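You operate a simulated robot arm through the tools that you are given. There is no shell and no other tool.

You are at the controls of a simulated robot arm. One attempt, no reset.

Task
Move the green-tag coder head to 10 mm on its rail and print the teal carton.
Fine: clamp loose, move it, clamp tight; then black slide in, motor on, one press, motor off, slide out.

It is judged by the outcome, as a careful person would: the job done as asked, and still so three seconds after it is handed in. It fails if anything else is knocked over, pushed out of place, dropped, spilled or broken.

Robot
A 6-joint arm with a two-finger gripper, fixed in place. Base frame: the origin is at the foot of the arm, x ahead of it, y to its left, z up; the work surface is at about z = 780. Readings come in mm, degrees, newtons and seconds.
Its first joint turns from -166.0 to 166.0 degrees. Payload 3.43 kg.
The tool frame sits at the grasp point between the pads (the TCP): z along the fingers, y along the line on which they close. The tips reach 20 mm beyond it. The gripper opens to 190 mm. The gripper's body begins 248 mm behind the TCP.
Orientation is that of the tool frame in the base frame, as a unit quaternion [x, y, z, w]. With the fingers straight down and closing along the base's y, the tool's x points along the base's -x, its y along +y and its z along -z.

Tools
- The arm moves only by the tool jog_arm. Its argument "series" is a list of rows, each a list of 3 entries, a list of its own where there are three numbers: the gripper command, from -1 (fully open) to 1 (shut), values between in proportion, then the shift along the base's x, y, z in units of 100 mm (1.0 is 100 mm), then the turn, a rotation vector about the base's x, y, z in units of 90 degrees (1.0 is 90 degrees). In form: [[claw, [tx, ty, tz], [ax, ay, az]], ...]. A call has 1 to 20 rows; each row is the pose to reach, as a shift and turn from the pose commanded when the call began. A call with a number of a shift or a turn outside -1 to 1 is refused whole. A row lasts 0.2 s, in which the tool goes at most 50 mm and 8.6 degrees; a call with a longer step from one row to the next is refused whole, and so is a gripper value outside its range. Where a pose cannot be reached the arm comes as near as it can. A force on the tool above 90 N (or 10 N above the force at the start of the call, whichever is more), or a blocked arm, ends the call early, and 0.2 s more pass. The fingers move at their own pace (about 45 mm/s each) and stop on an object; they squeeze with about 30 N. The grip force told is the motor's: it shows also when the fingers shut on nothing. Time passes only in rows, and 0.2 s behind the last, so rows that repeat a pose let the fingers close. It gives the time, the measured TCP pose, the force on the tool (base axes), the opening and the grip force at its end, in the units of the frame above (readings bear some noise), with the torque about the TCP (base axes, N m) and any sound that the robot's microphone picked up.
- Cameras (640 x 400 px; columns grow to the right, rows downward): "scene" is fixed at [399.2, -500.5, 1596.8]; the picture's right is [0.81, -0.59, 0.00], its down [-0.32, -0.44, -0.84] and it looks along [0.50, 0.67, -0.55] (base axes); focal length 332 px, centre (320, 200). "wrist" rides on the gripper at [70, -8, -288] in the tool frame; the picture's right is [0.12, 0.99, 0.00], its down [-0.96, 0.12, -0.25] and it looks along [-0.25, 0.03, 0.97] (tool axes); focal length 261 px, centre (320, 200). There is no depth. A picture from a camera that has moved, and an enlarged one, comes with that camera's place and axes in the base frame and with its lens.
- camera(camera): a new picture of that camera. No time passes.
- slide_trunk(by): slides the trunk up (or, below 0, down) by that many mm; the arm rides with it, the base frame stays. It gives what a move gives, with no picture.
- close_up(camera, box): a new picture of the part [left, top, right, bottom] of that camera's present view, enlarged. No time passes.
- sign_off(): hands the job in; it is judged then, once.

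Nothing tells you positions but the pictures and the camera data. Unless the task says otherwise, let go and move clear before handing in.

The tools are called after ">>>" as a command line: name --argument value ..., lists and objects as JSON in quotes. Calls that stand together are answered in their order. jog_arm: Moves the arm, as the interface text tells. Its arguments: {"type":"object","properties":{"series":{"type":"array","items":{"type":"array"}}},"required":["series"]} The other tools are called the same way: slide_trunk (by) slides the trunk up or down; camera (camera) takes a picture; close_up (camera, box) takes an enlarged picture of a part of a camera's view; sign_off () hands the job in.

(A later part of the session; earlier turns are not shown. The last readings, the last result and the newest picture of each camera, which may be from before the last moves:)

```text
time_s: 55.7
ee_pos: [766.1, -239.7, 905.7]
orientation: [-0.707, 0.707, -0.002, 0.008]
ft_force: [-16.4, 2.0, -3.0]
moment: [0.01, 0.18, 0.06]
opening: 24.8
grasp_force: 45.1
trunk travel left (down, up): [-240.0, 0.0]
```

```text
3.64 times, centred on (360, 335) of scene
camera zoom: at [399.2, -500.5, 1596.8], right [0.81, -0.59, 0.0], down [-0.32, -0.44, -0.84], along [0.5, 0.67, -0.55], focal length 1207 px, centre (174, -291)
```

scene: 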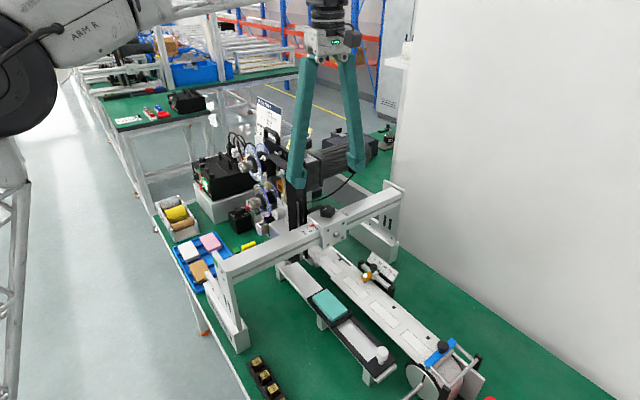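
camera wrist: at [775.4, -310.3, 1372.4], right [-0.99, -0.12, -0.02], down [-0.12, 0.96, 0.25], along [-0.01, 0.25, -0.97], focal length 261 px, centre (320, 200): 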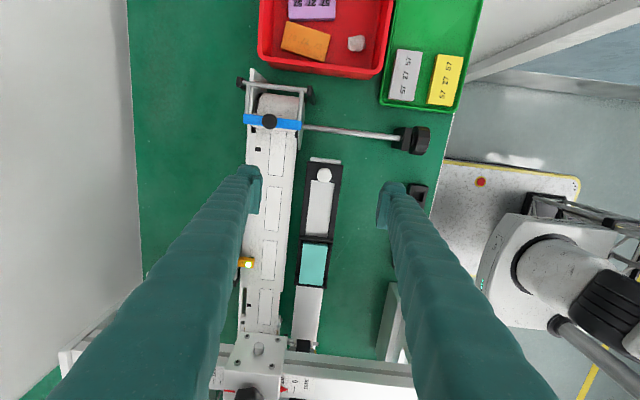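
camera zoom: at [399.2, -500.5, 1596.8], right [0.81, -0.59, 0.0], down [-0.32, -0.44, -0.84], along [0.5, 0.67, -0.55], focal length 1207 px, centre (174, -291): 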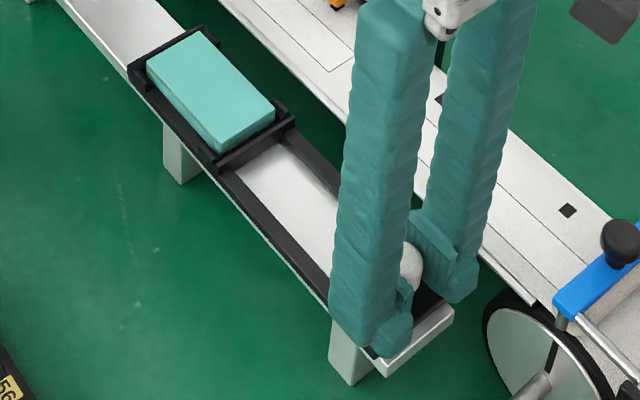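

The knob is gripped. I'll relieve the x load and push the slide in (+y) gently, in steps.

>>> jog_arm --series '[[1, [-0.02, 0.03, 0], [0, 0, 0]], [1, [-0.02, 0.1, 0], [0, 0, 0]], [1, [-0.02, 0.2, 0], [0, 0, 0]], [1, [-0.02, 0.3, 0], [0, 0, 0]], [1, [-0.02, 0.4, 0], [0, 0, 0]], [1, [-0.02, 0.5, 0], [0, 0, 0]], [1, [-0.02, 0.6, 0], [0, 0, 0]], [1, [-0.02, 0.7, 0], [0, 0, 0]], [1, [-0.02, 0.8, 0], [0, 0, 0]], [1, [-0.02, 0.8, 0], [0, 0, 0]]]'

>>> camera --camera "scene"

```text
time_s: 57.9
ee_pos: [766.5, -159.2, 906.5]
orientation: [0.707, -0.707, 0.003, -0.008]
ft_force: [18.7, -0.2, -7.2]
moment: [-0.07, -0.22, -0.06]
opening: 22.9
grasp_force: 45.7
trunk travel left (down, up): [-240.0, 0.0]
```

```text
taken
```

scene: 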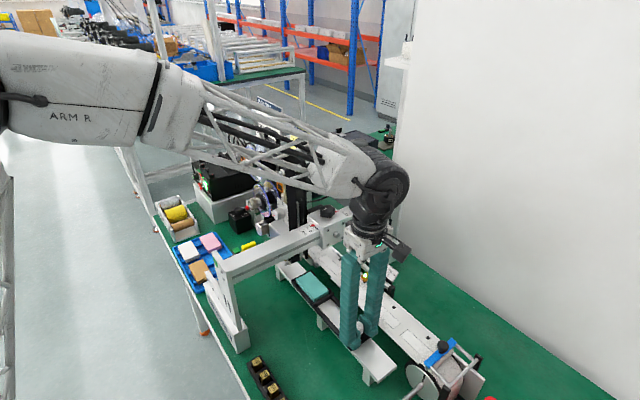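

>>> jog_arm --series '[[1, [0.01, 0.1, 0], [0, 0, 0]], [1, [0.01, 0.2, 0], [0, 0, 0]], [1, [0.01, 0.3, 0], [0, 0, 0]], [1, [0.01, 0.4, 0], [0, 0, 0]], [1, [0.01, 0.5, 0], [0, 0, 0]], [1, [0.01, 0.6, 0], [0, 0, 0]], [1, [0.01, 0.7, 0], [0, 0, 0]], [1, [0.01, 0.8, 0], [0, 0, 0]], [1, [0.01, 0.8, 0], [0, 0, 0]]]'

>>> camera --camera "scene"

>>> camera --camera "wrist"

```text
time_s: 59.9
ee_pos: [767.3, -79.3, 905.2]
orientation: [-0.707, 0.707, -0.003, 0.008]
ft_force: [7.2, 1.0, -9.2]
moment: [-0.12, -0.13, -0.07]
opening: 22.8
grasp_force: 44.9
trunk travel left (down, up): [-240.0, 0.0]
```

```text
taken
```

scene: 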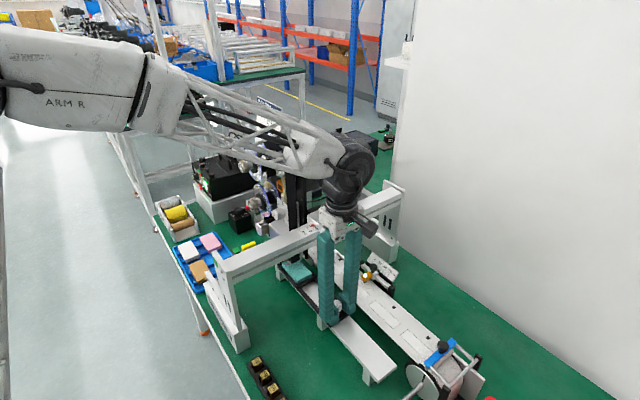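

```text
taken
camera wrist: at [771.0, -152.1, 1192.7], right [-0.99, -0.12, -0.02], down [-0.12, 0.96, 0.25], along [-0.01, 0.25, -0.97], focal length 261 px, centre (320, 200)
```

wrist: 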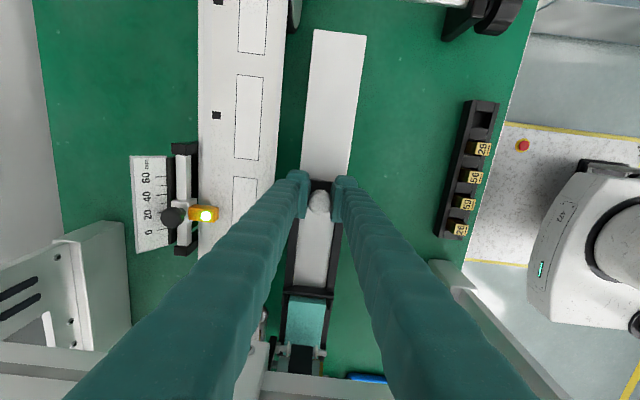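

The slide is 160 mm in. I'll continue 45 mm, then creep slowly until the stop is felt.

>>> jog_arm --series '[[1, [0.005, 0.08, 0], [0, 0, 0]], [1, [0.005, 0.16, 0], [0, 0, 0]], [1, [0.005, 0.24, 0], [0, 0, 0]], [1, [0.005, 0.32, 0], [0, 0, 0]], [1, [0.005, 0.4, 0], [0, 0, 0]], [1, [0.005, 0.45, 0], [0, 0, 0]], [1, [0.005, 0.45, 0], [0, 0, 0]]]'

>>> close_up --camera "scene" --box '[240, 200, 360, 300]'

```text
time_s: 61.5
ee_pos: [766.9, -34.1, 906.5]
orientation: [0.708, -0.706, 0.003, -0.008]
ft_force: [-2.6, 0.9, -10.4]
moment: [-0.07, 0.0, -0.01]
opening: 23.1
grasp_force: 45.1
trunk travel left (down, up): [-240.0, 0.0]
```

```text
4.00 times, centred on (300, 250) of scene
camera zoom: at [399.2, -500.5, 1596.8], right [0.81, -0.59, 0.0], down [-0.32, -0.44, -0.84], along [0.5, 0.67, -0.55], focal length 1328 px, centre (400, 0)
```

zoom: 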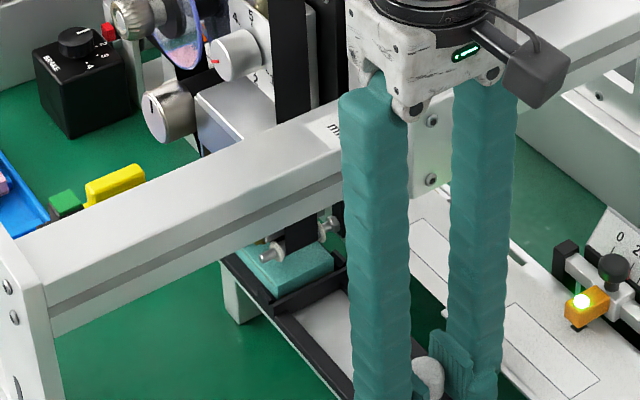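

>>> jog_arm --series '[[1, [0, 0.04, 0], [0, 0, 0]], [1, [0, 0.08, 0], [0, 0, 0]], [1, [0, 0.12, 0], [0, 0, 0]], [1, [0, 0.15, 0], [0, 0, 0]], [1, [0, 0.15, 0], [0, 0, 0]]]'

>>> close_up --camera "scene" --box '[270, 230, 350, 290]'

```text
time_s: 62.7
ee_pos: [768.0, -20.3, 907.1]
orientation: [-0.707, 0.707, -0.003, 0.008]
ft_force: [-3.4, 0.3, -16.0]
moment: [-0.15, -0.01, 0.07]
opening: 23.2
grasp_force: 44.5
trunk travel left (down, up): [-240.0, 0.0]
```

```text
6.67 times, centred on (310, 260) of scene
camera zoom: at [399.2, -500.5, 1596.8], right [0.81, -0.59, 0.0], down [-0.32, -0.44, -0.84], along [0.5, 0.67, -0.55], focal length 2213 px, centre (387, -200)
```

zoom: 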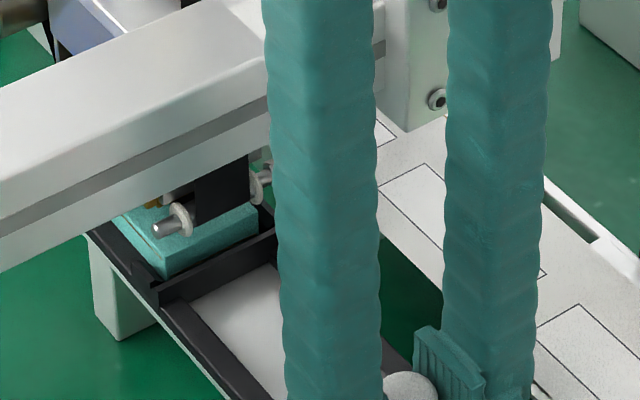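

>>> jog_arm --series '[[1, [0, 0.03, -0.015], [0, 0, 0]], [1, [0, 0.06, -0.015], [0, 0, 0]], [1, [0, 0.09, -0.015], [0, 0, 0]], [1, [0, 0.12, -0.015], [0, 0, 0]], [1, [0, 0.12, -0.015], [0, 0, 0]]]'

```text
time_s: 63.9
ee_pos: [766.0, -10.5, 901.1]
orientation: [0.707, -0.707, 0.001, -0.006]
ft_force: [-17.7, -50.5, -46.0]
moment: [0.15, 0.11, 0.02]
opening: 21.6
grasp_force: 45.0
trunk travel left (down, up): [-240.0, 0.0]
```

Resistance appeared at y ≈ −10 (229 mm of travel), which should be the red stop. I'll ease off the push and verify with pictures.

>>> jog_arm --series '[[1, [0.01, -0.03, -0.03], [0, 0, 0]], [1, [0.015, -0.04, -0.045], [0, 0, 0]], [1, [0.015, -0.04, -0.045], [0, 0, 0]]]'

>>> close_up --camera "scene" --box '[270, 230, 350, 290]'

>>> camera --camera "wrist"

```text
time_s: 64.7
ee_pos: [766.4, -9.1, 900.7]
orientation: [0.708, -0.707, 0.002, -0.008]
ft_force: [-53.2, -15.3, -13.4]
moment: [0.05, 0.27, 0.29]
opening: 21.9
grasp_force: 44.6
trunk travel left (down, up): [-240.0, 0.0]
```

```text
6.67 times, centred on (310, 260) of scene
camera zoom: at [399.2, -500.5, 1596.8], right [0.81, -0.59, 0.0], down [-0.32, -0.44, -0.84], along [0.5, 0.67, -0.55], focal length 2213 px, centre (387, -200)
```

zoom: 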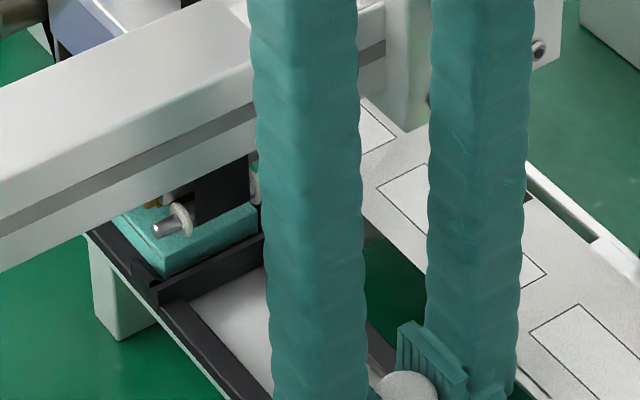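

```text
taken
camera wrist: at [771.4, -83.4, 1187.8], right [-0.99, -0.12, -0.01], down [-0.12, 0.96, 0.25], along [-0.02, 0.25, -0.97], focal length 261 px, centre (320, 200)
```

wrist: 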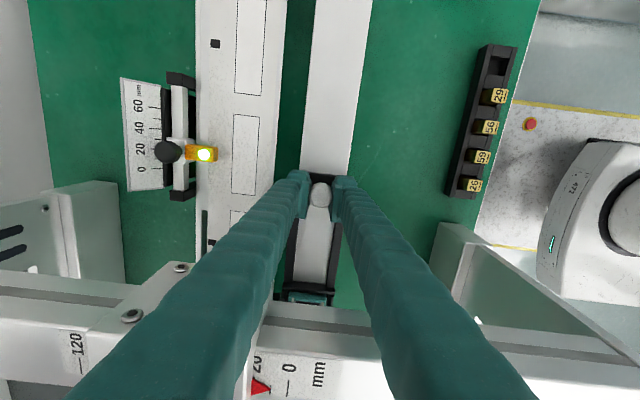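

The slide itself stopped with the handle near y ≈ −20 and the fingers then slipped on the knob. I'll release, lift clear, and check whether the frame has really reached the red stop.

>>> jog_arm --series '[[0.6, [0, 0, 0], [0, 0, 0]], [0.37, [0, -0.03, 0], [0, 0, 0]], [0.37, [0, -0.06, 0], [0, 0, 0]], [0.37, [0, -0.06, 0.2], [0, 0, 0]], [0.37, [0, -0.06, 0.5], [0, 0, 0]], [0.37, [0, -0.06, 0.9], [0, 0, 0]], [0.37, [0, -0.06, 1.0], [0, 0, 0]]]'

>>> close_up --camera "wrist" --box '[220, 130, 420, 260]'

>>> close_up --camera "scene" --box '[250, 220, 350, 300]'

```text
time_s: 66.3
ee_pos: [767.3, -16.4, 999.8]
orientation: [-0.707, 0.707, -0.004, 0.008]
ft_force: [0.7, -0.2, 0.2]
moment: [0.01, 0.01, -0.03]
opening: 59.5
grasp_force: 0.0
trunk travel left (down, up): [-240.0, 0.0]
```

```text
3.08 times, centred on (320, 195) of wrist
camera zoom: at [772.6, -89.5, 1287.0], right [-0.99, -0.12, -0.02], down [-0.12, 0.96, 0.25], along [-0.01, 0.25, -0.97], focal length 802 px, centre (320, 215)
```

zoom: 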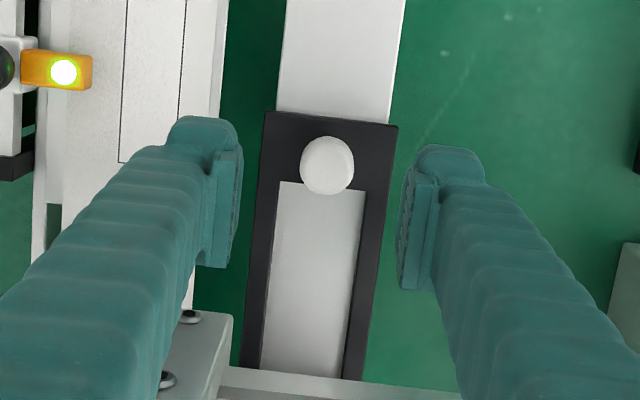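

```text
5.00 times, centred on (300, 260) of scene
camera zoom: at [399.2, -500.5, 1596.8], right [0.81, -0.59, 0.0], down [-0.32, -0.44, -0.84], along [0.5, 0.67, -0.55], focal length 1660 px, centre (420, -100)
```

zoom: 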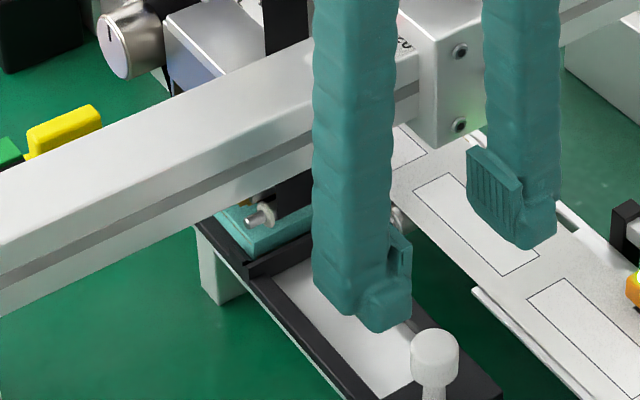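

The handle is now at y ≈ −19 (221 mm travel). I'll go around to the left side with the camera tilted to see whether the slide frame touches the red stop.

>>> jog_arm --series '[[0.37, [-0.1, 0, 0.3], [0, 0, 0]], [0.37, [-0.35, 0, 0.6], [0, 0, 0]], [0.37, [-0.65, 0, 0.9], [0, 0, 0]], [0.37, [-1.0, 0, 1.0], [0, 0, 0]]]'

>>> jog_arm --series '[[0.37, [-0.1, 0.1, 0.1], [0, 0, -0.09]], [0.37, [-0.2, 0.2, 0.2], [0, 0, -0.18]], [0.37, [-0.3, 0.3, 0.3], [0, 0, -0.27]], [0.37, [-0.4, 0.4, 0.4], [0, 0, -0.36]], [0.37, [-0.5, 0.5, 0.5], [0, 0, -0.45]], [0.37, [-0.6, 0.6, 0.5], [0, 0, -0.54]], [0.37, [-0.7, 0.7, 0.5], [0, 0, -0.63]], [0.37, [-0.8, 0.8, 0.5], [0, 0, -0.72]], [0.37, [-0.9, 0.9, 0.5], [0, 0, -0.81]], [0.37, [-1.0, 1.0, 0.5], [0, 0, -0.9]], [0.37, [-1.0, 1.0, 0.5], [0, 0, -0.99]], [0.37, [-1.0, 1.0, 0.5], [0, 0, -1.0]]]'

>>> jog_arm --series '[[0.37, [0, 0.2, 0], [0, -0.08, 0]], [0.37, [0, 0.4, 0], [0, -0.16, 0]], [0.37, [0, 0.6, 0], [0, -0.24, 0]], [0.37, [0, 0.8, 0], [0, -0.32, 0]], [0.37, [0, 1.0, 0], [0, -0.4, 0]]]'

>>> jog_arm --series '[[0.37, [0, 0.3, 0], [0, 0, 0]], [0.37, [0, 0.6, 0], [0, 0, 0]], [0.37, [0, 0.9, 0], [0, 0, 0]], [0.37, [0, 1.0, 0], [0, 0, 0]]]'

>>> camera --camera "wrist"

```text
time_s: 67.3
ee_pos: [669.0, -15.4, 1098.9]
orientation: [-0.707, 0.707, -0.003, 0.008]
ft_force: [0.7, 0.1, -0.1]
moment: [-0.02, 0.21, 0.02]
opening: 59.6
grasp_force: 0.1
trunk travel left (down, up): [-240.0, 0.0]
```

```text
time_s: 69.9
ee_pos: [567.4, 82.3, 1150.8]
orientation: [0.001, 1.0, -0.009, 0.003]
ft_force: [-0.8, -1.0, 0.3]
moment: [0.0, -0.02, 0.03]
opening: 59.8
grasp_force: 0.1
trunk travel left (down, up): [-240.0, 0.0]
```

```text
time_s: 71.1
ee_pos: [570.1, 183.4, 1151.3]
orientation: [0.004, 0.949, -0.008, 0.314]
ft_force: [-0.5, 0.3, 0.2]
moment: [-0.08, 0.04, -0.03]
opening: 59.7
grasp_force: 0.0
trunk travel left (down, up): [-240.0, 0.0]
```

```text
time_s: 72.1
ee_pos: [569.3, 284.6, 1150.1]
orientation: [0.002, 0.95, -0.007, 0.313]
ft_force: [0.1, 0.1, 0.4]
moment: [0.01, 0.01, 0.05]
opening: 59.7
grasp_force: 0.1
trunk travel left (down, up): [-240.0, 0.0]
```

```text
taken
camera wrist: at [341.9, 279.3, 1339.7], right [-0.09, 0.99, -0.08], down [0.63, 0.12, 0.77], along [0.77, 0.01, -0.63], focal length 261 px, centre (320, 200)
```

wrist: 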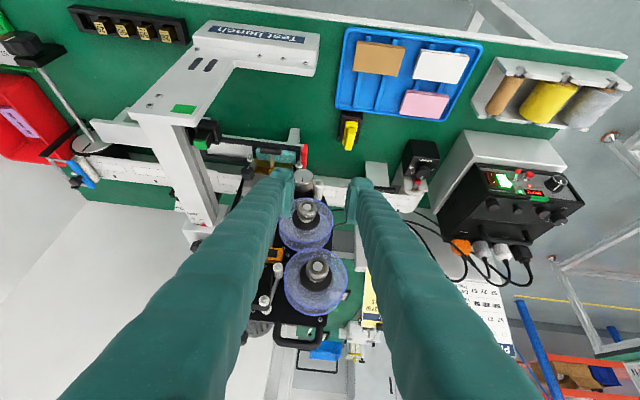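

>>> close_up --camera "wrist" --box '[200, 120, 340, 210]'

>>> close_up --camera "wrist" --box '[245, 135, 315, 185]'

>>> close_up --camera "wrist" --box '[190, 15, 330, 80]'

>>> close_up --camera "wrist" --box '[450, 120, 600, 230]'

```text
4.44 times, centred on (270, 165) of wrist
camera zoom: at [341.9, 279.3, 1339.7], right [-0.09, 0.99, -0.08], down [0.63, 0.12, 0.77], along [0.77, 0.01, -0.63], focal length 1158 px, centre (542, 356)
```

zoom: 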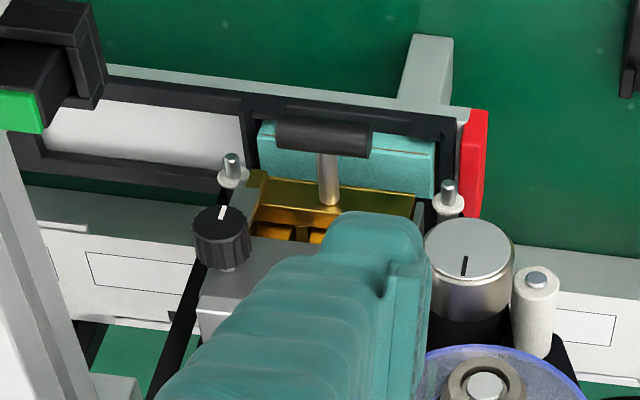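

```text
8.00 times, centred on (280, 160) of wrist
camera zoom: at [341.9, 279.3, 1339.7], right [-0.09, 0.99, -0.08], down [0.63, 0.12, 0.77], along [0.77, 0.01, -0.63], focal length 2085 px, centre (640, 520)
```

zoom: 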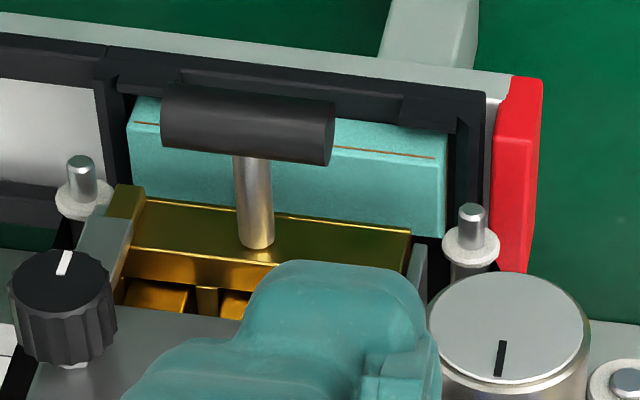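

```text
4.57 times, centred on (260, 48) of wrist
camera zoom: at [341.9, 279.3, 1339.7], right [-0.09, 0.99, -0.08], down [0.63, 0.12, 0.77], along [0.77, 0.01, -0.63], focal length 1192 px, centre (594, 897)
```

zoom: 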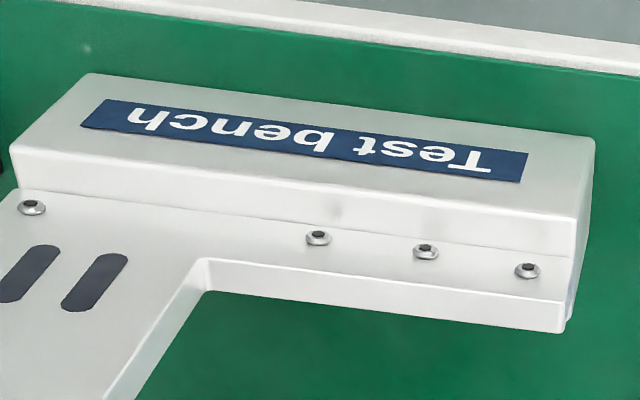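

```text
3.64 times, centred on (525, 175) of wrist
camera zoom: at [341.9, 279.3, 1339.7], right [-0.09, 0.99, -0.08], down [0.63, 0.12, 0.77], along [0.77, 0.01, -0.63], focal length 948 px, centre (-426, 291)
```

zoom: 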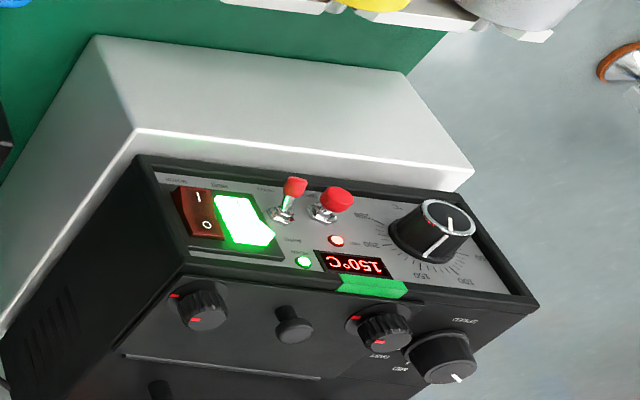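

>>> close_up --camera "wrist" --box '[290, 138, 320, 160]'

>>> close_up --camera "wrist" --box '[255, 145, 305, 180]'

```text
16.00 times, centred on (305, 149) of wrist
camera zoom: at [341.9, 279.3, 1339.7], right [-0.09, 0.99, -0.08], down [0.63, 0.12, 0.77], along [0.77, 0.01, -0.63], focal length 4170 px, centre (560, 1016)
```

zoom: 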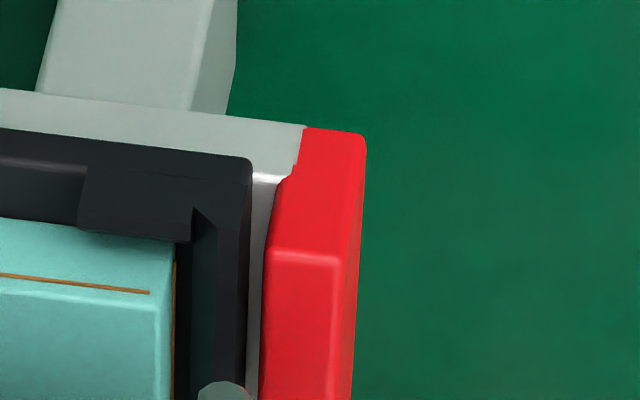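

```text
11.43 times, centred on (280, 162) of wrist
camera zoom: at [341.9, 279.3, 1339.7], right [-0.09, 0.99, -0.08], down [0.63, 0.12, 0.77], along [0.77, 0.01, -0.63], focal length 2979 px, centre (777, 629)
```

zoom: 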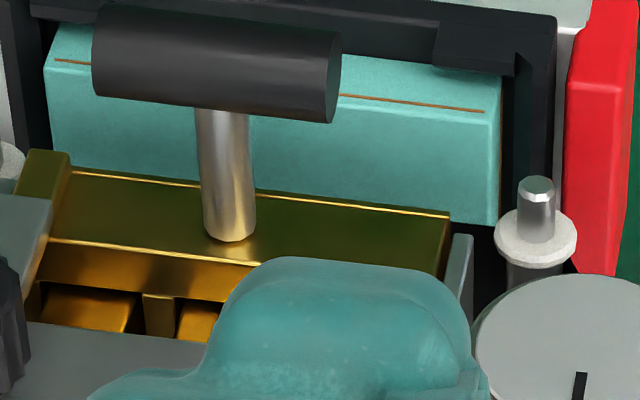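

There is a small gap (~3 mm) between the slide frame and the red stop, though a 50 N push didn't move it more. I'll go back and push the knob squarely from behind with closed fingers to be sure it's fully in.

>>> jog_arm --series '[[0.37, [0, -0.2, 0], [0, 0.08, 0]], [0.37, [0, -0.4, 0], [0, 0.16, 0]], [0.37, [0, -0.6, 0], [0, 0.24, 0]], [0.37, [0, -0.8, 0], [0, 0.32, 0]], [0.37, [0, -1.0, 0], [0, 0.4, 0]]]'

>>> jog_arm --series '[[1, [0, -0.4, 0], [0, 0, 0.09]], [1, [0, -0.8, 0], [0, 0, 0.18]], [1, [0, -1.0, 0], [0, 0, 0.27]], [1, [0, -1.0, 0], [0, 0, 0.36]], [1, [0, -1.0, 0], [0, 0, 0.45]], [1, [0, -1.0, 0], [0, 0, 0.54]], [1, [0, -1.0, 0], [0, 0, 0.63]], [1, [0, -1.0, 0], [0, 0, 0.72]], [1, [0, -1.0, 0], [0, 0, 0.81]], [1, [0, -1.0, 0], [0, 0, 0.9]], [1, [0, -1.0, 0], [0, 0, 0.99]], [1, [0, -1.0, 0], [0, 0, 1.0]]]'

>>> jog_arm --series '[[1, [0.3, -0.3, 0], [0, 0, 0]], [1, [0.6, -0.6, 0], [0, 0, 0]], [1, [0.9, -0.9, 0], [0, 0, 0]], [1, [1.0, -1.0, -0.3], [0, 0, 0]], [1, [1.0, -1.0, -0.6], [0, 0, 0]]]'

```text
time_s: 73.3
ee_pos: [567.5, 182.9, 1150.8]
orientation: [0.0, 1.0, -0.007, 0.003]
ft_force: [0.0, -0.1, 0.7]
moment: [-0.01, -0.23, 0.03]
opening: 60.2
grasp_force: 0.0
trunk travel left (down, up): [-240.0, 0.0]
```

```text
time_s: 75.9
ee_pos: [567.9, 82.7, 1150.3]
orientation: [0.708, -0.706, 0.003, -0.009]
ft_force: [0.2, 0.4, 0.0]
moment: [0.0, -0.01, 0.01]
opening: 0.1
grasp_force: 29.5
trunk travel left (down, up): [-240.0, 0.0]
```

```text
time_s: 77.1
ee_pos: [669.4, -17.8, 1089.9]
orientation: [-0.707, 0.708, -0.004, 0.008]
ft_force: [0.2, 0.9, -0.2]
moment: [0.05, -0.01, -0.01]
opening: 0.0
grasp_force: 29.8
trunk travel left (down, up): [-240.0, 0.0]
```

>>> jog_arm --series '[[1, [0.3, -0.3, -0.1], [0, 0, 0]], [1, [0.6, -0.6, -0.3], [0, 0, 0]], [1, [0.9, -0.7, -0.5], [0, 0, 0]], [1, [0.99, -0.7, -0.9], [0, 0, 0]], [1, [0.99, -0.7, -1.0], [0, 0, 0]]]'

>>> jog_arm --series '[[1, [0, 0, -0.4], [0, 0, 0]], [1, [0, 0, -0.82], [0, 0, 0]], [1, [0, 0, -0.82], [0, 0, 0]]]'

>>> close_up --camera "scene" --box '[270, 220, 390, 320]'

>>> camera --camera "wrist"

```text
time_s: 78.3
ee_pos: [768.5, -87.3, 991.3]
orientation: [0.707, -0.707, 0.003, -0.009]
ft_force: [1.0, -0.3, 0.1]
moment: [0.0, 0.01, 0.01]
opening: 0.0
grasp_force: 29.6
trunk travel left (down, up): [-240.0, 0.0]
```

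```text
time_s: 79.1
ee_pos: [767.5, -87.3, 908.3]
orientation: [0.707, -0.707, 0.003, -0.007]
ft_force: [-1.0, -0.6, -0.2]
moment: [0.02, 0.02, -0.01]
opening: 0.1
grasp_force: 30.2
trunk travel left (down, up): [-240.0, 0.0]
```

```text
4.00 times, centred on (330, 270) of scene
camera zoom: at [399.2, -500.5, 1596.8], right [0.81, -0.59, 0.0], down [-0.32, -0.44, -0.84], along [0.5, 0.67, -0.55], focal length 1328 px, centre (280, -80)
```

zoom: 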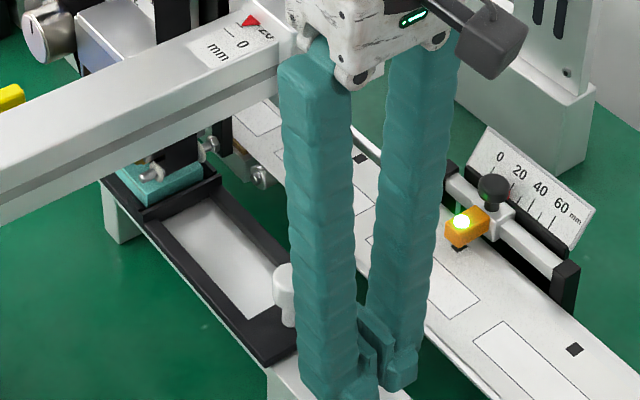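

```text
taken
camera wrist: at [772.2, -159.5, 1194.7], right [-0.99, -0.12, -0.02], down [-0.12, 0.96, 0.25], along [-0.01, 0.25, -0.97], focal length 261 px, centre (320, 200)
```

wrist: 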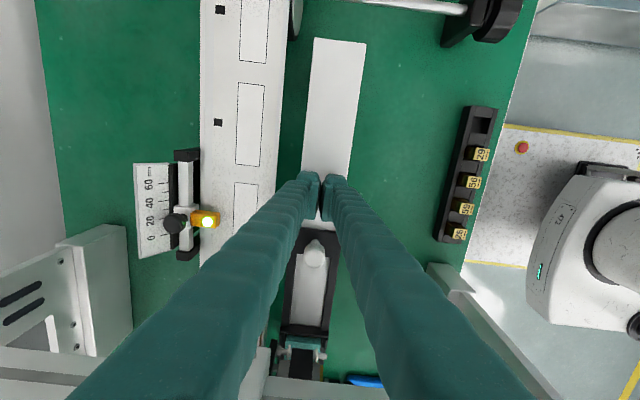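

>>> jog_arm --series '[[1, [0, 0.1, 0], [0, 0, 0]], [1, [0, 0.2, 0], [0, 0, 0]], [1, [0, 0.27, 0], [0, 0, 0]], [1, [0, 0.3, 0], [0, 0, 0]], [1, [0, 0.33, 0], [0, 0, 0]], [1, [0, 0.35, 0], [0, 0, 0]], [1, [0, 0.35, 0], [0, 0, 0]]]'

>>> close_up --camera "scene" --box '[270, 220, 390, 320]'

```text
time_s: 80.7
ee_pos: [768.0, -51.3, 908.6]
orientation: [0.708, -0.707, 0.003, -0.008]
ft_force: [0.4, -0.1, -0.2]
moment: [0.02, -0.04, -0.01]
opening: 0.0
grasp_force: 29.6
trunk travel left (down, up): [-240.0, 0.0]
```

```text
4.00 times, centred on (330, 270) of scene
camera zoom: at [399.2, -500.5, 1596.8], right [0.81, -0.59, 0.0], down [-0.32, -0.44, -0.84], along [0.5, 0.67, -0.55], focal length 1328 px, centre (280, -80)
```

zoom: 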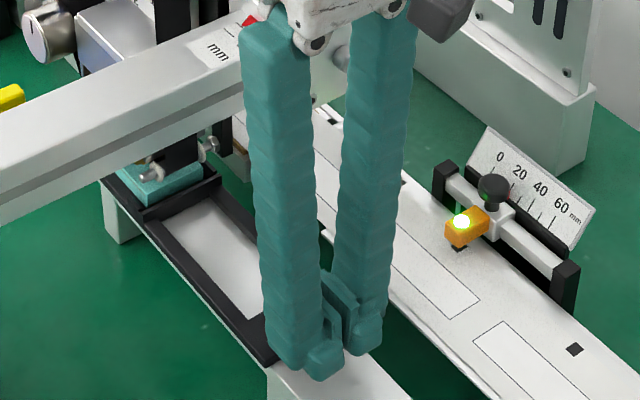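

>>> jog_arm --series '[[1, [0, 0.02, 0], [0, 0, 0]], [1, [0, 0.04, 0], [0, 0, 0]], [1, [0, 0.06, 0], [0, 0, 0]], [1, [0, 0.08, 0], [0, 0, 0]], [1, [0, 0.08, 0], [0, 0, 0]]]'

>>> close_up --camera "wrist" --box '[270, 150, 370, 260]'

```text
time_s: 81.9
ee_pos: [768.1, -47.8, 908.0]
orientation: [0.707, -0.707, 0.004, -0.008]
ft_force: [-0.1, -54.6, 2.2]
moment: [-0.49, -0.19, 0.45]
opening: 0.1
grasp_force: 30.3
trunk travel left (down, up): [-240.0, 0.0]
```

```text
3.64 times, centred on (320, 205) of wrist
camera zoom: at [771.6, -121.1, 1195.3], right [-0.99, -0.12, -0.02], down [-0.12, 0.96, 0.25], along [-0.01, 0.25, -0.97], focal length 948 px, centre (320, 182)
```

zoom: 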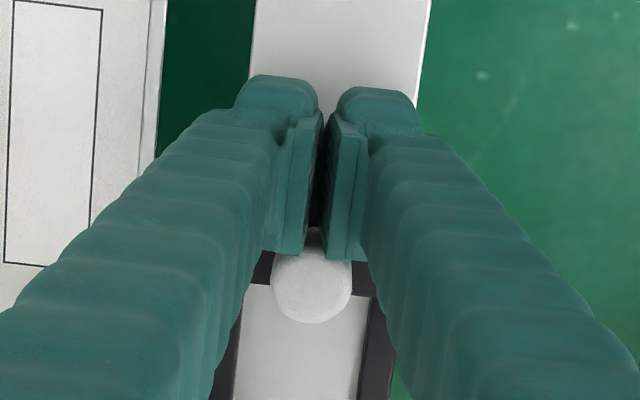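

With a 55 N push the slide doesn't move further, so it's fully in. Next I back off, lift, and travel to the control box; I place the MOTOR rocker's "I" half at about (693, 630, 930) and "O" at (695, 630, 950).

>>> jog_arm --series '[[1, [0, -0.2, 0], [0, 0, 0]], [1, [0, -0.4, 0.1], [0, 0, 0]], [1, [0, -0.4, 0.5], [0, 0, 0]], [1, [0, -0.4, 0.9], [0, 0, 0]], [1, [0, -0.4, 1.0], [0, 0, 0]]]'

>>> jog_arm --series '[[1, [-0.3, 0.1, 0.3], [0, 0, 0]], [1, [-0.6, 0.2, 0.6], [0, 0, 0]], [1, [-0.9, 0.3, 0.9], [0, 0, 0]], [1, [-1.0, 0.5, 1.0], [0, 0, 0]]]'

>>> jog_arm --series '[[1, [-0.1, 0.1, 0.1], [0, 0, -0.09]], [1, [-0.2, 0.2, 0.2], [0, 0, -0.18]], [1, [-0.3, 0.3, 0.3], [0, 0, -0.27]], [1, [-0.4, 0.4, 0.4], [0, 0, -0.36]], [1, [-0.5, 0.5, 0.5], [0, 0, -0.45]], [1, [-0.6, 0.6, 0.5], [0, 0, -0.54]], [1, [-0.7, 0.7, 0.5], [0, 0, -0.63]], [1, [-0.8, 0.8, 0.5], [0, 0, -0.72]], [1, [-0.9, 0.9, 0.5], [0, 0, -0.81]], [1, [-1.0, 1.0, 0.5], [0, 0, -0.9]], [1, [-1.0, 1.0, 0.5], [0, 0, -0.99]], [1, [-1.0, 1.0, 0.5], [0, 0, -1.0]]]'

```text
time_s: 83.1
ee_pos: [766.5, -84.0, 1008.8]
orientation: [0.707, -0.707, 0.004, -0.009]
ft_force: [-0.1, 0.2, -0.3]
moment: [0.01, 0.01, -0.03]
opening: 0.0
grasp_force: 29.8
trunk travel left (down, up): [-240.0, 0.0]
```

```text
time_s: 84.1
ee_pos: [667.7, -34.6, 1109.0]
orientation: [0.707, -0.707, 0.003, -0.008]
ft_force: [-0.3, -0.7, 1.5]
moment: [0.06, 0.02, 0.0]
opening: 0.0
grasp_force: 30.5
trunk travel left (down, up): [-240.0, 0.0]
```

```text
time_s: 86.7
ee_pos: [567.6, 65.5, 1158.7]
orientation: [0.001, 1.0, -0.007, 0.004]
ft_force: [-1.2, -0.5, 0.3]
moment: [0.02, 0.02, 0.01]
opening: 0.1
grasp_force: 30.5
trunk travel left (down, up): [-240.0, 0.0]
```

>>> jog_arm --series '[[0.158, [0, 0.15, 0], [0, -0.08, 0]], [0.158, [0, 0.3, 0], [0, -0.16, 0]], [0.158, [0, 0.45, 0], [0, -0.24, 0]], [0.158, [0, 0.6, 0], [0, -0.32, 0]], [0.158, [0, 0.75, 0], [0, -0.4, 0]], [0.158, [0, 0.9, 0], [0, -0.48, 0]], [0.158, [0, 1.0, 0], [0, -0.5, 0]]]'

>>> jog_arm --series '[[0.158, [0, 0.4, 0], [0, 0, 0]], [0.158, [0, 0.8, 0], [0, 0, 0]], [0.158, [0, 1.0, 0], [0, 0, 0]]]'

>>> jog_arm --series '[[0.158, [0, 0.4, 0], [0, 0, 0]], [0.158, [0, 0.8, 0], [0, 0, 0]], [0.158, [0, 1.0, 0], [0, 0, 0]]]'

>>> jog_arm --series '[[0.158, [0, 0.4, -0.1], [0, 0, 0]], [0.158, [0, 0.8, -0.3], [0, 0, 0]], [0.158, [0, 1.0, -0.6], [0, 0, 0]]]'

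>>> jog_arm --series '[[0.158, [0, 0.4, -0.2], [0, 0, 0]], [0.158, [0, 0.8, -0.4], [0, 0, 0]], [0.158, [0, 1.0, -0.5], [0, 0, 0]]]'

>>> camera --camera "wrist"

```text
time_s: 88.3
ee_pos: [566.7, 166.7, 1158.7]
orientation: [0.004, 0.922, -0.008, 0.387]
ft_force: [-0.8, 0.1, -0.1]
moment: [-0.04, 0.01, -0.04]
opening: 80.1
grasp_force: 0.0
trunk travel left (down, up): [-240.0, 0.0]
```

```text
time_s: 89.1
ee_pos: [566.1, 266.3, 1158.5]
orientation: [0.003, 0.923, -0.008, 0.385]
ft_force: [-0.8, -0.9, -0.9]
moment: [0.07, -0.02, -0.01]
opening: 80.2
grasp_force: 0.1
trunk travel left (down, up): [-240.0, 0.0]
```

```text
time_s: 89.9
ee_pos: [566.4, 365.7, 1158.4]
orientation: [0.003, 0.923, -0.007, 0.386]
ft_force: [-0.1, -0.1, -0.8]
moment: [0.05, 0.04, 0.04]
opening: 79.9
grasp_force: 0.1
trunk travel left (down, up): [-240.0, 0.0]
```

```text
time_s: 90.7
ee_pos: [567.0, 465.3, 1099.4]
orientation: [0.004, 0.923, -0.007, 0.386]
ft_force: [-0.6, -0.5, 0.7]
moment: [0.1, 0.04, 0.12]
opening: 79.9
grasp_force: 0.0
trunk travel left (down, up): [-240.0, 0.0]
```

```text
time_s: 91.5
ee_pos: [566.7, 565.1, 1048.4]
orientation: [0.003, 0.923, -0.007, 0.385]
ft_force: [-0.8, -0.3, 0.1]
moment: [0.08, 0.04, 0.09]
opening: 79.9
grasp_force: 0.1
trunk travel left (down, up): [-240.0, 0.0]
```

```text
taken
camera wrist: at [313.7, 561.0, 1199.9], right [-0.07, 0.99, -0.1], down [0.5, 0.12, 0.86], along [0.86, 0.01, -0.51], focal length 261 px, centre (320, 200)
```

wrist: 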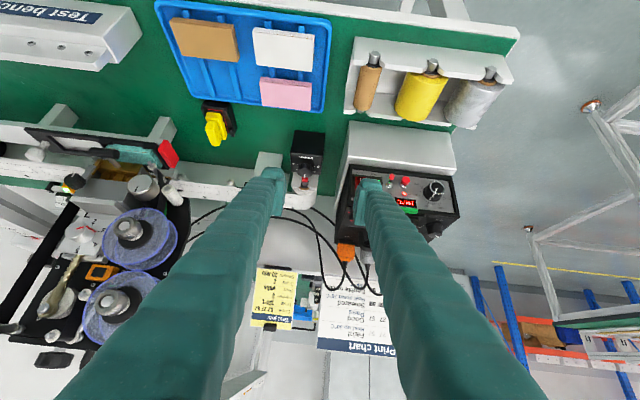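

>>> close_up --camera "wrist" --box '[330, 150, 470, 240]'

>>> close_up --camera "scene" --box '[180, 110, 290, 210]'

```text
4.44 times, centred on (400, 195) of wrist
camera zoom: at [313.7, 561.0, 1199.9], right [-0.07, 0.99, -0.1], down [0.5, 0.12, 0.86], along [0.86, 0.01, -0.51], focal length 1158 px, centre (-36, 222)
```

zoom: 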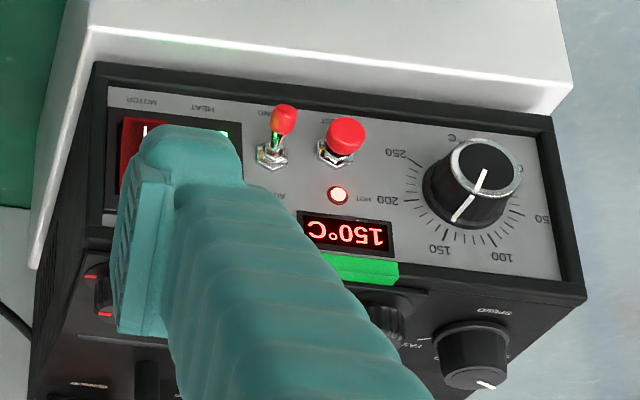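

```text
4.00 times, centred on (235, 160) of scene
camera zoom: at [399.2, -500.5, 1596.8], right [0.81, -0.59, 0.0], down [-0.32, -0.44, -0.84], along [0.5, 0.67, -0.55], focal length 1328 px, centre (660, 360)
```

zoom: 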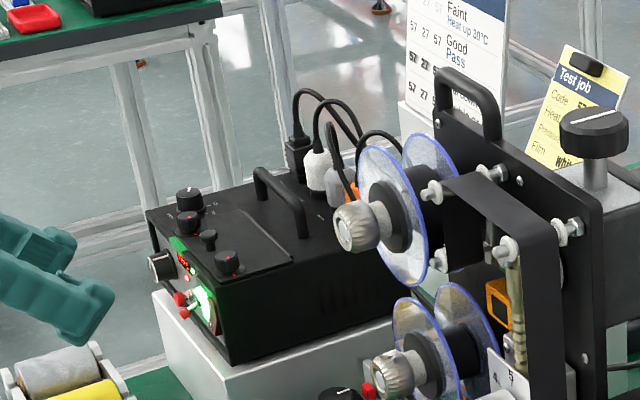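

The finger hides the rocker here. I'll open fully and centre the camera on the panel to locate the rocker more precisely.

>>> jog_arm --series '[[-0.6, [0, 0.3, 0], [0, 0, 0]], [-1, [0, 0.65, 0], [0, 0, 0]], [-1, [0, 0.65, 0], [0, 0, 0]], [-1, [0, 0.65, 0], [0, 0, 0]], [-1, [0, 0.65, 0], [0, 0, 0]], [-1, [0, 0.65, 0], [0, 0, 0]]]'

>>> close_up --camera "wrist" --box '[280, 150, 420, 240]'

>>> close_up --camera "wrist" --box '[300, 155, 350, 195]'

```text
time_s: 92.9
ee_pos: [567.5, 630.3, 1048.0]
orientation: [0.003, 0.923, -0.008, 0.386]
ft_force: [0.6, 0.1, -0.1]
moment: [0.01, -0.02, -0.03]
opening: 190.1
grasp_force: 0.1
trunk travel left (down, up): [-240.0, 0.0]
```

```text
4.44 times, centred on (350, 195) of wrist
camera zoom: at [313.5, 625.9, 1199.6], right [-0.07, 0.99, -0.1], down [0.5, 0.12, 0.86], along [0.86, 0.01, -0.51], focal length 1158 px, centre (187, 222)
```

zoom: 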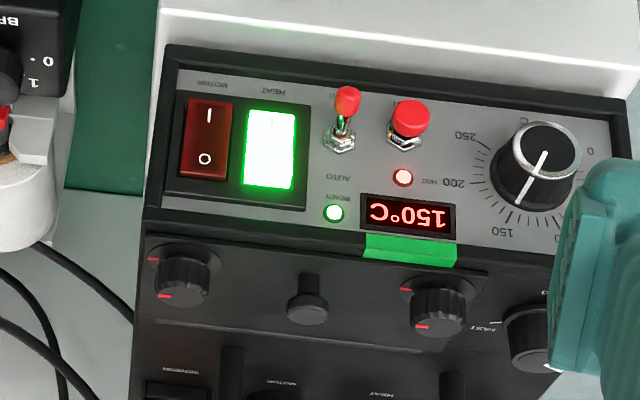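

```text
10.00 times, centred on (325, 175) of wrist
camera zoom: at [313.5, 625.9, 1199.6], right [-0.07, 0.99, -0.1], down [0.5, 0.12, 0.86], along [0.86, 0.01, -0.51], focal length 2606 px, centre (270, 450)
```

zoom: 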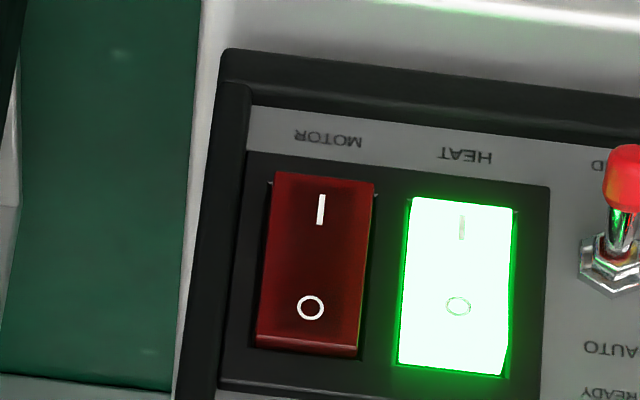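

This gives a clear fix: MOTOR rocker centred at y ≈ 634.5, "I" half near (698, 634, 921), "O" half near (703, 634, 940). I'll close to an 80 mm opening, steepen the tool to 60° so the fingertip clears the pedestal ledge, and move in front of the rocker using the left (+y) finger.

>>> jog_arm --series '[[0.158, [0, -0.1, 0], [0, 0.06, 0]], [0.158, [0.1, -0.25, 0], [0, 0.12, 0]], [0.158, [0.2, -0.4, -0.1], [0, 0.17, 0]], [0.158, [0.35, -0.488, -0.3], [0, 0.17, 0]], [0.158, [0.5, -0.488, -0.5], [0, 0.17, 0]], [0.158, [0.55, -0.488, -0.7], [0, 0.17, 0]], [0.158, [0.55, -0.488, -0.7], [0, 0.17, 0]]]'

>>> camera --camera "wrist"

>>> close_up --camera "wrist" --box '[320, 150, 440, 230]'

>>> close_up --camera "scene" --box '[170, 130, 270, 210]'

```text
time_s: 94.5
ee_pos: [622.7, 581.8, 977.2]
orientation: [0.002, 0.966, -0.008, 0.259]
ft_force: [0.4, 0.5, -0.1]
moment: [-0.02, -0.01, -0.01]
opening: 80.2
grasp_force: 0.0
trunk travel left (down, up): [-240.0, 0.0]
```

```text
taken
camera wrist: at [418.0, 578.3, 1190.7], right [-0.1, 0.99, -0.07], down [0.71, 0.12, 0.69], along [0.7, 0.01, -0.72], focal length 261 px, centre (320, 200)
```

wrist: 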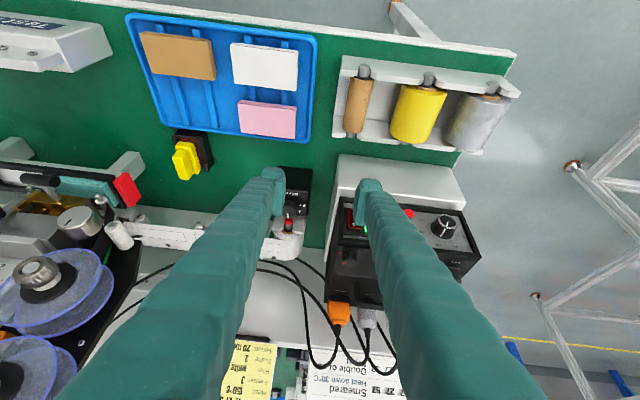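

```text
5.00 times, centred on (380, 190) of wrist
camera zoom: at [418.0, 578.3, 1190.7], right [-0.1, 0.99, -0.07], down [0.71, 0.12, 0.69], along [0.7, 0.01, -0.72], focal length 1303 px, centre (20, 250)
```

zoom: 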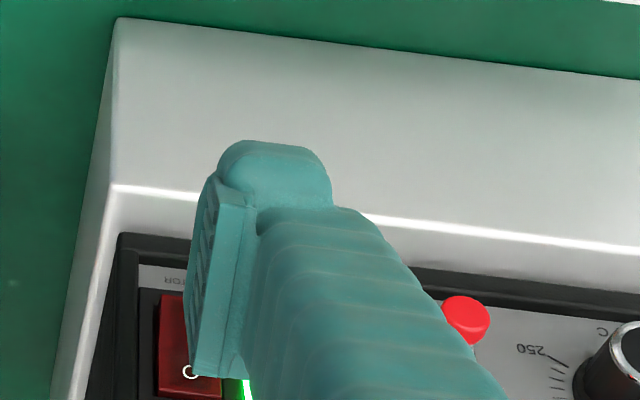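

```text
5.00 times, centred on (220, 170) of scene
camera zoom: at [399.2, -500.5, 1596.8], right [0.81, -0.59, 0.0], down [-0.32, -0.44, -0.84], along [0.5, 0.67, -0.55], focal length 1660 px, centre (820, 350)
```

zoom: 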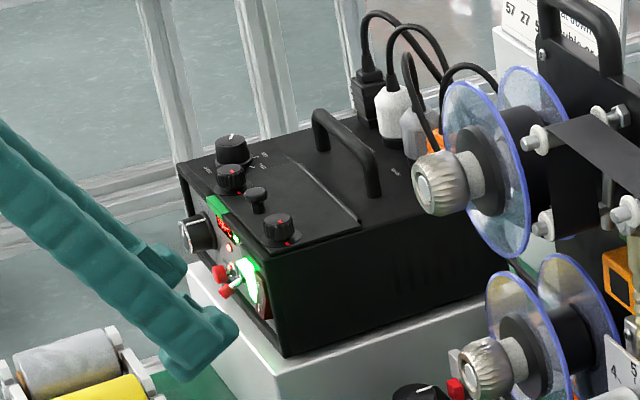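

>>> jog_arm --series '[[0.158, [0.0, 0.003, -0.3], [0, 0, 0]], [0.158, [0.1, 0.003, -0.505], [0, 0, 0]], [0.158, [0.25, 0.003, -0.505], [0, 0, 0]], [0.158, [0.32, 0.003, -0.505], [0, 0, 0]], [0.158, [0.32, 0.003, -0.505], [0, 0, 0]]]'

>>> close_up --camera "wrist" --box '[320, 150, 440, 230]'

>>> close_up --camera "scene" --box '[190, 140, 250, 200]'

```text
time_s: 95.7
ee_pos: [655.0, 582.5, 929.3]
orientation: [0.002, 0.966, -0.008, 0.259]
ft_force: [-0.3, -0.3, 0.8]
moment: [0.03, -0.02, -0.01]
opening: 79.9
grasp_force: 0.0
trunk travel left (down, up): [-240.0, 0.0]
```

```text
5.00 times, centred on (380, 190) of wrist
camera zoom: at [450.7, 577.8, 1140.8], right [-0.1, 0.99, -0.07], down [0.71, 0.12, 0.69], along [0.7, 0.01, -0.72], focal length 1303 px, centre (20, 250)
```

zoom: 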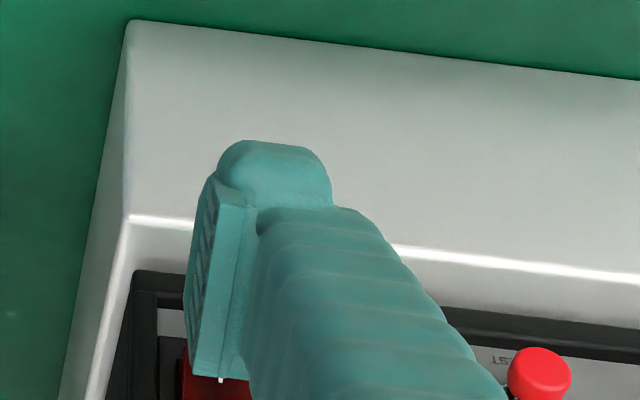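

```text
6.67 times, centred on (220, 170) of scene
camera zoom: at [399.2, -500.5, 1596.8], right [0.81, -0.59, 0.0], down [-0.32, -0.44, -0.84], along [0.5, 0.67, -0.55], focal length 2213 px, centre (987, 400)
```

zoom: 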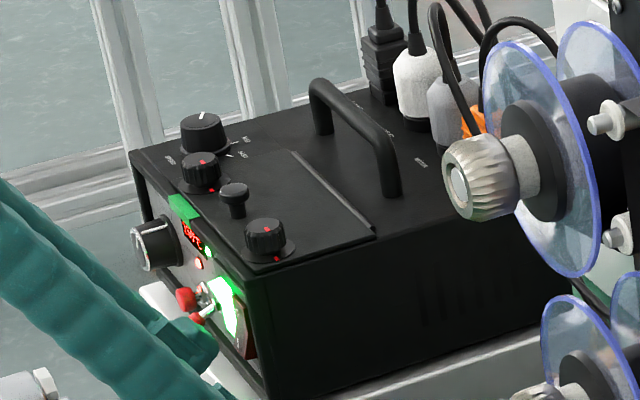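

>>> jog_arm --series '[[0.158, [0.05, 0.0, -0.02], [0, 0, 0]], [0.158, [0.1, 0.0, -0.02], [0, 0, 0]], [0.158, [0.14, 0.0, -0.02], [0, 0, 0]], [0.158, [0.17, 0.0, -0.02], [0, 0, 0]], [0.158, [0.17, 0.0, -0.02], [0, 0, 0]]]'

>>> close_up --camera "wrist" --box '[320, 150, 440, 230]'

>>> close_up --camera "scene" --box '[190, 140, 250, 200]'

```text
time_s: 96.9
ee_pos: [672.4, 581.4, 925.9]
orientation: [0.002, 0.966, -0.008, 0.26]
ft_force: [-1.3, -0.1, -0.5]
moment: [-0.02, 0.01, 0.07]
opening: 79.8
grasp_force: 0.1
trunk travel left (down, up): [-240.0, 0.0]
```

```text
5.00 times, centred on (380, 190) of wrist
camera zoom: at [466.9, 578.0, 1139.2], right [-0.09, 0.99, -0.07], down [0.71, 0.12, 0.69], along [0.7, 0.01, -0.72], focal length 1303 px, centre (20, 250)
```

zoom: 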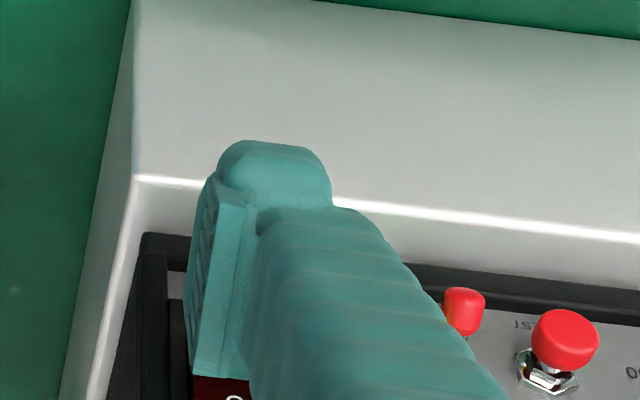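

```text
6.67 times, centred on (220, 170) of scene
camera zoom: at [399.2, -500.5, 1596.8], right [0.81, -0.59, 0.0], down [-0.32, -0.44, -0.84], along [0.5, 0.67, -0.55], focal length 2213 px, centre (987, 400)
```

zoom: 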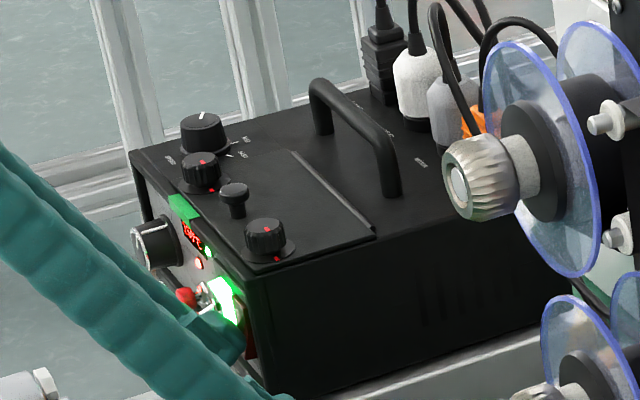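

>>> jog_arm --series '[[0.158, [0.02, 0.005, 0], [0, 0, 0]], [0.158, [0.04, 0.005, 0], [0, 0, 0]], [0.158, [0.04, 0.005, 0], [0, 0, 0]]]'

```text
time_s: 97.7
ee_pos: [674.5, 583.5, 925.2]
orientation: [0.002, 0.966, -0.008, 0.259]
ft_force: [-20.7, -0.9, 0.6]
moment: [-0.21, -0.04, 1.0]
opening: 79.7
grasp_force: 0.0
trunk travel left (down, up): [-240.0, 0.0]
heard: click
```

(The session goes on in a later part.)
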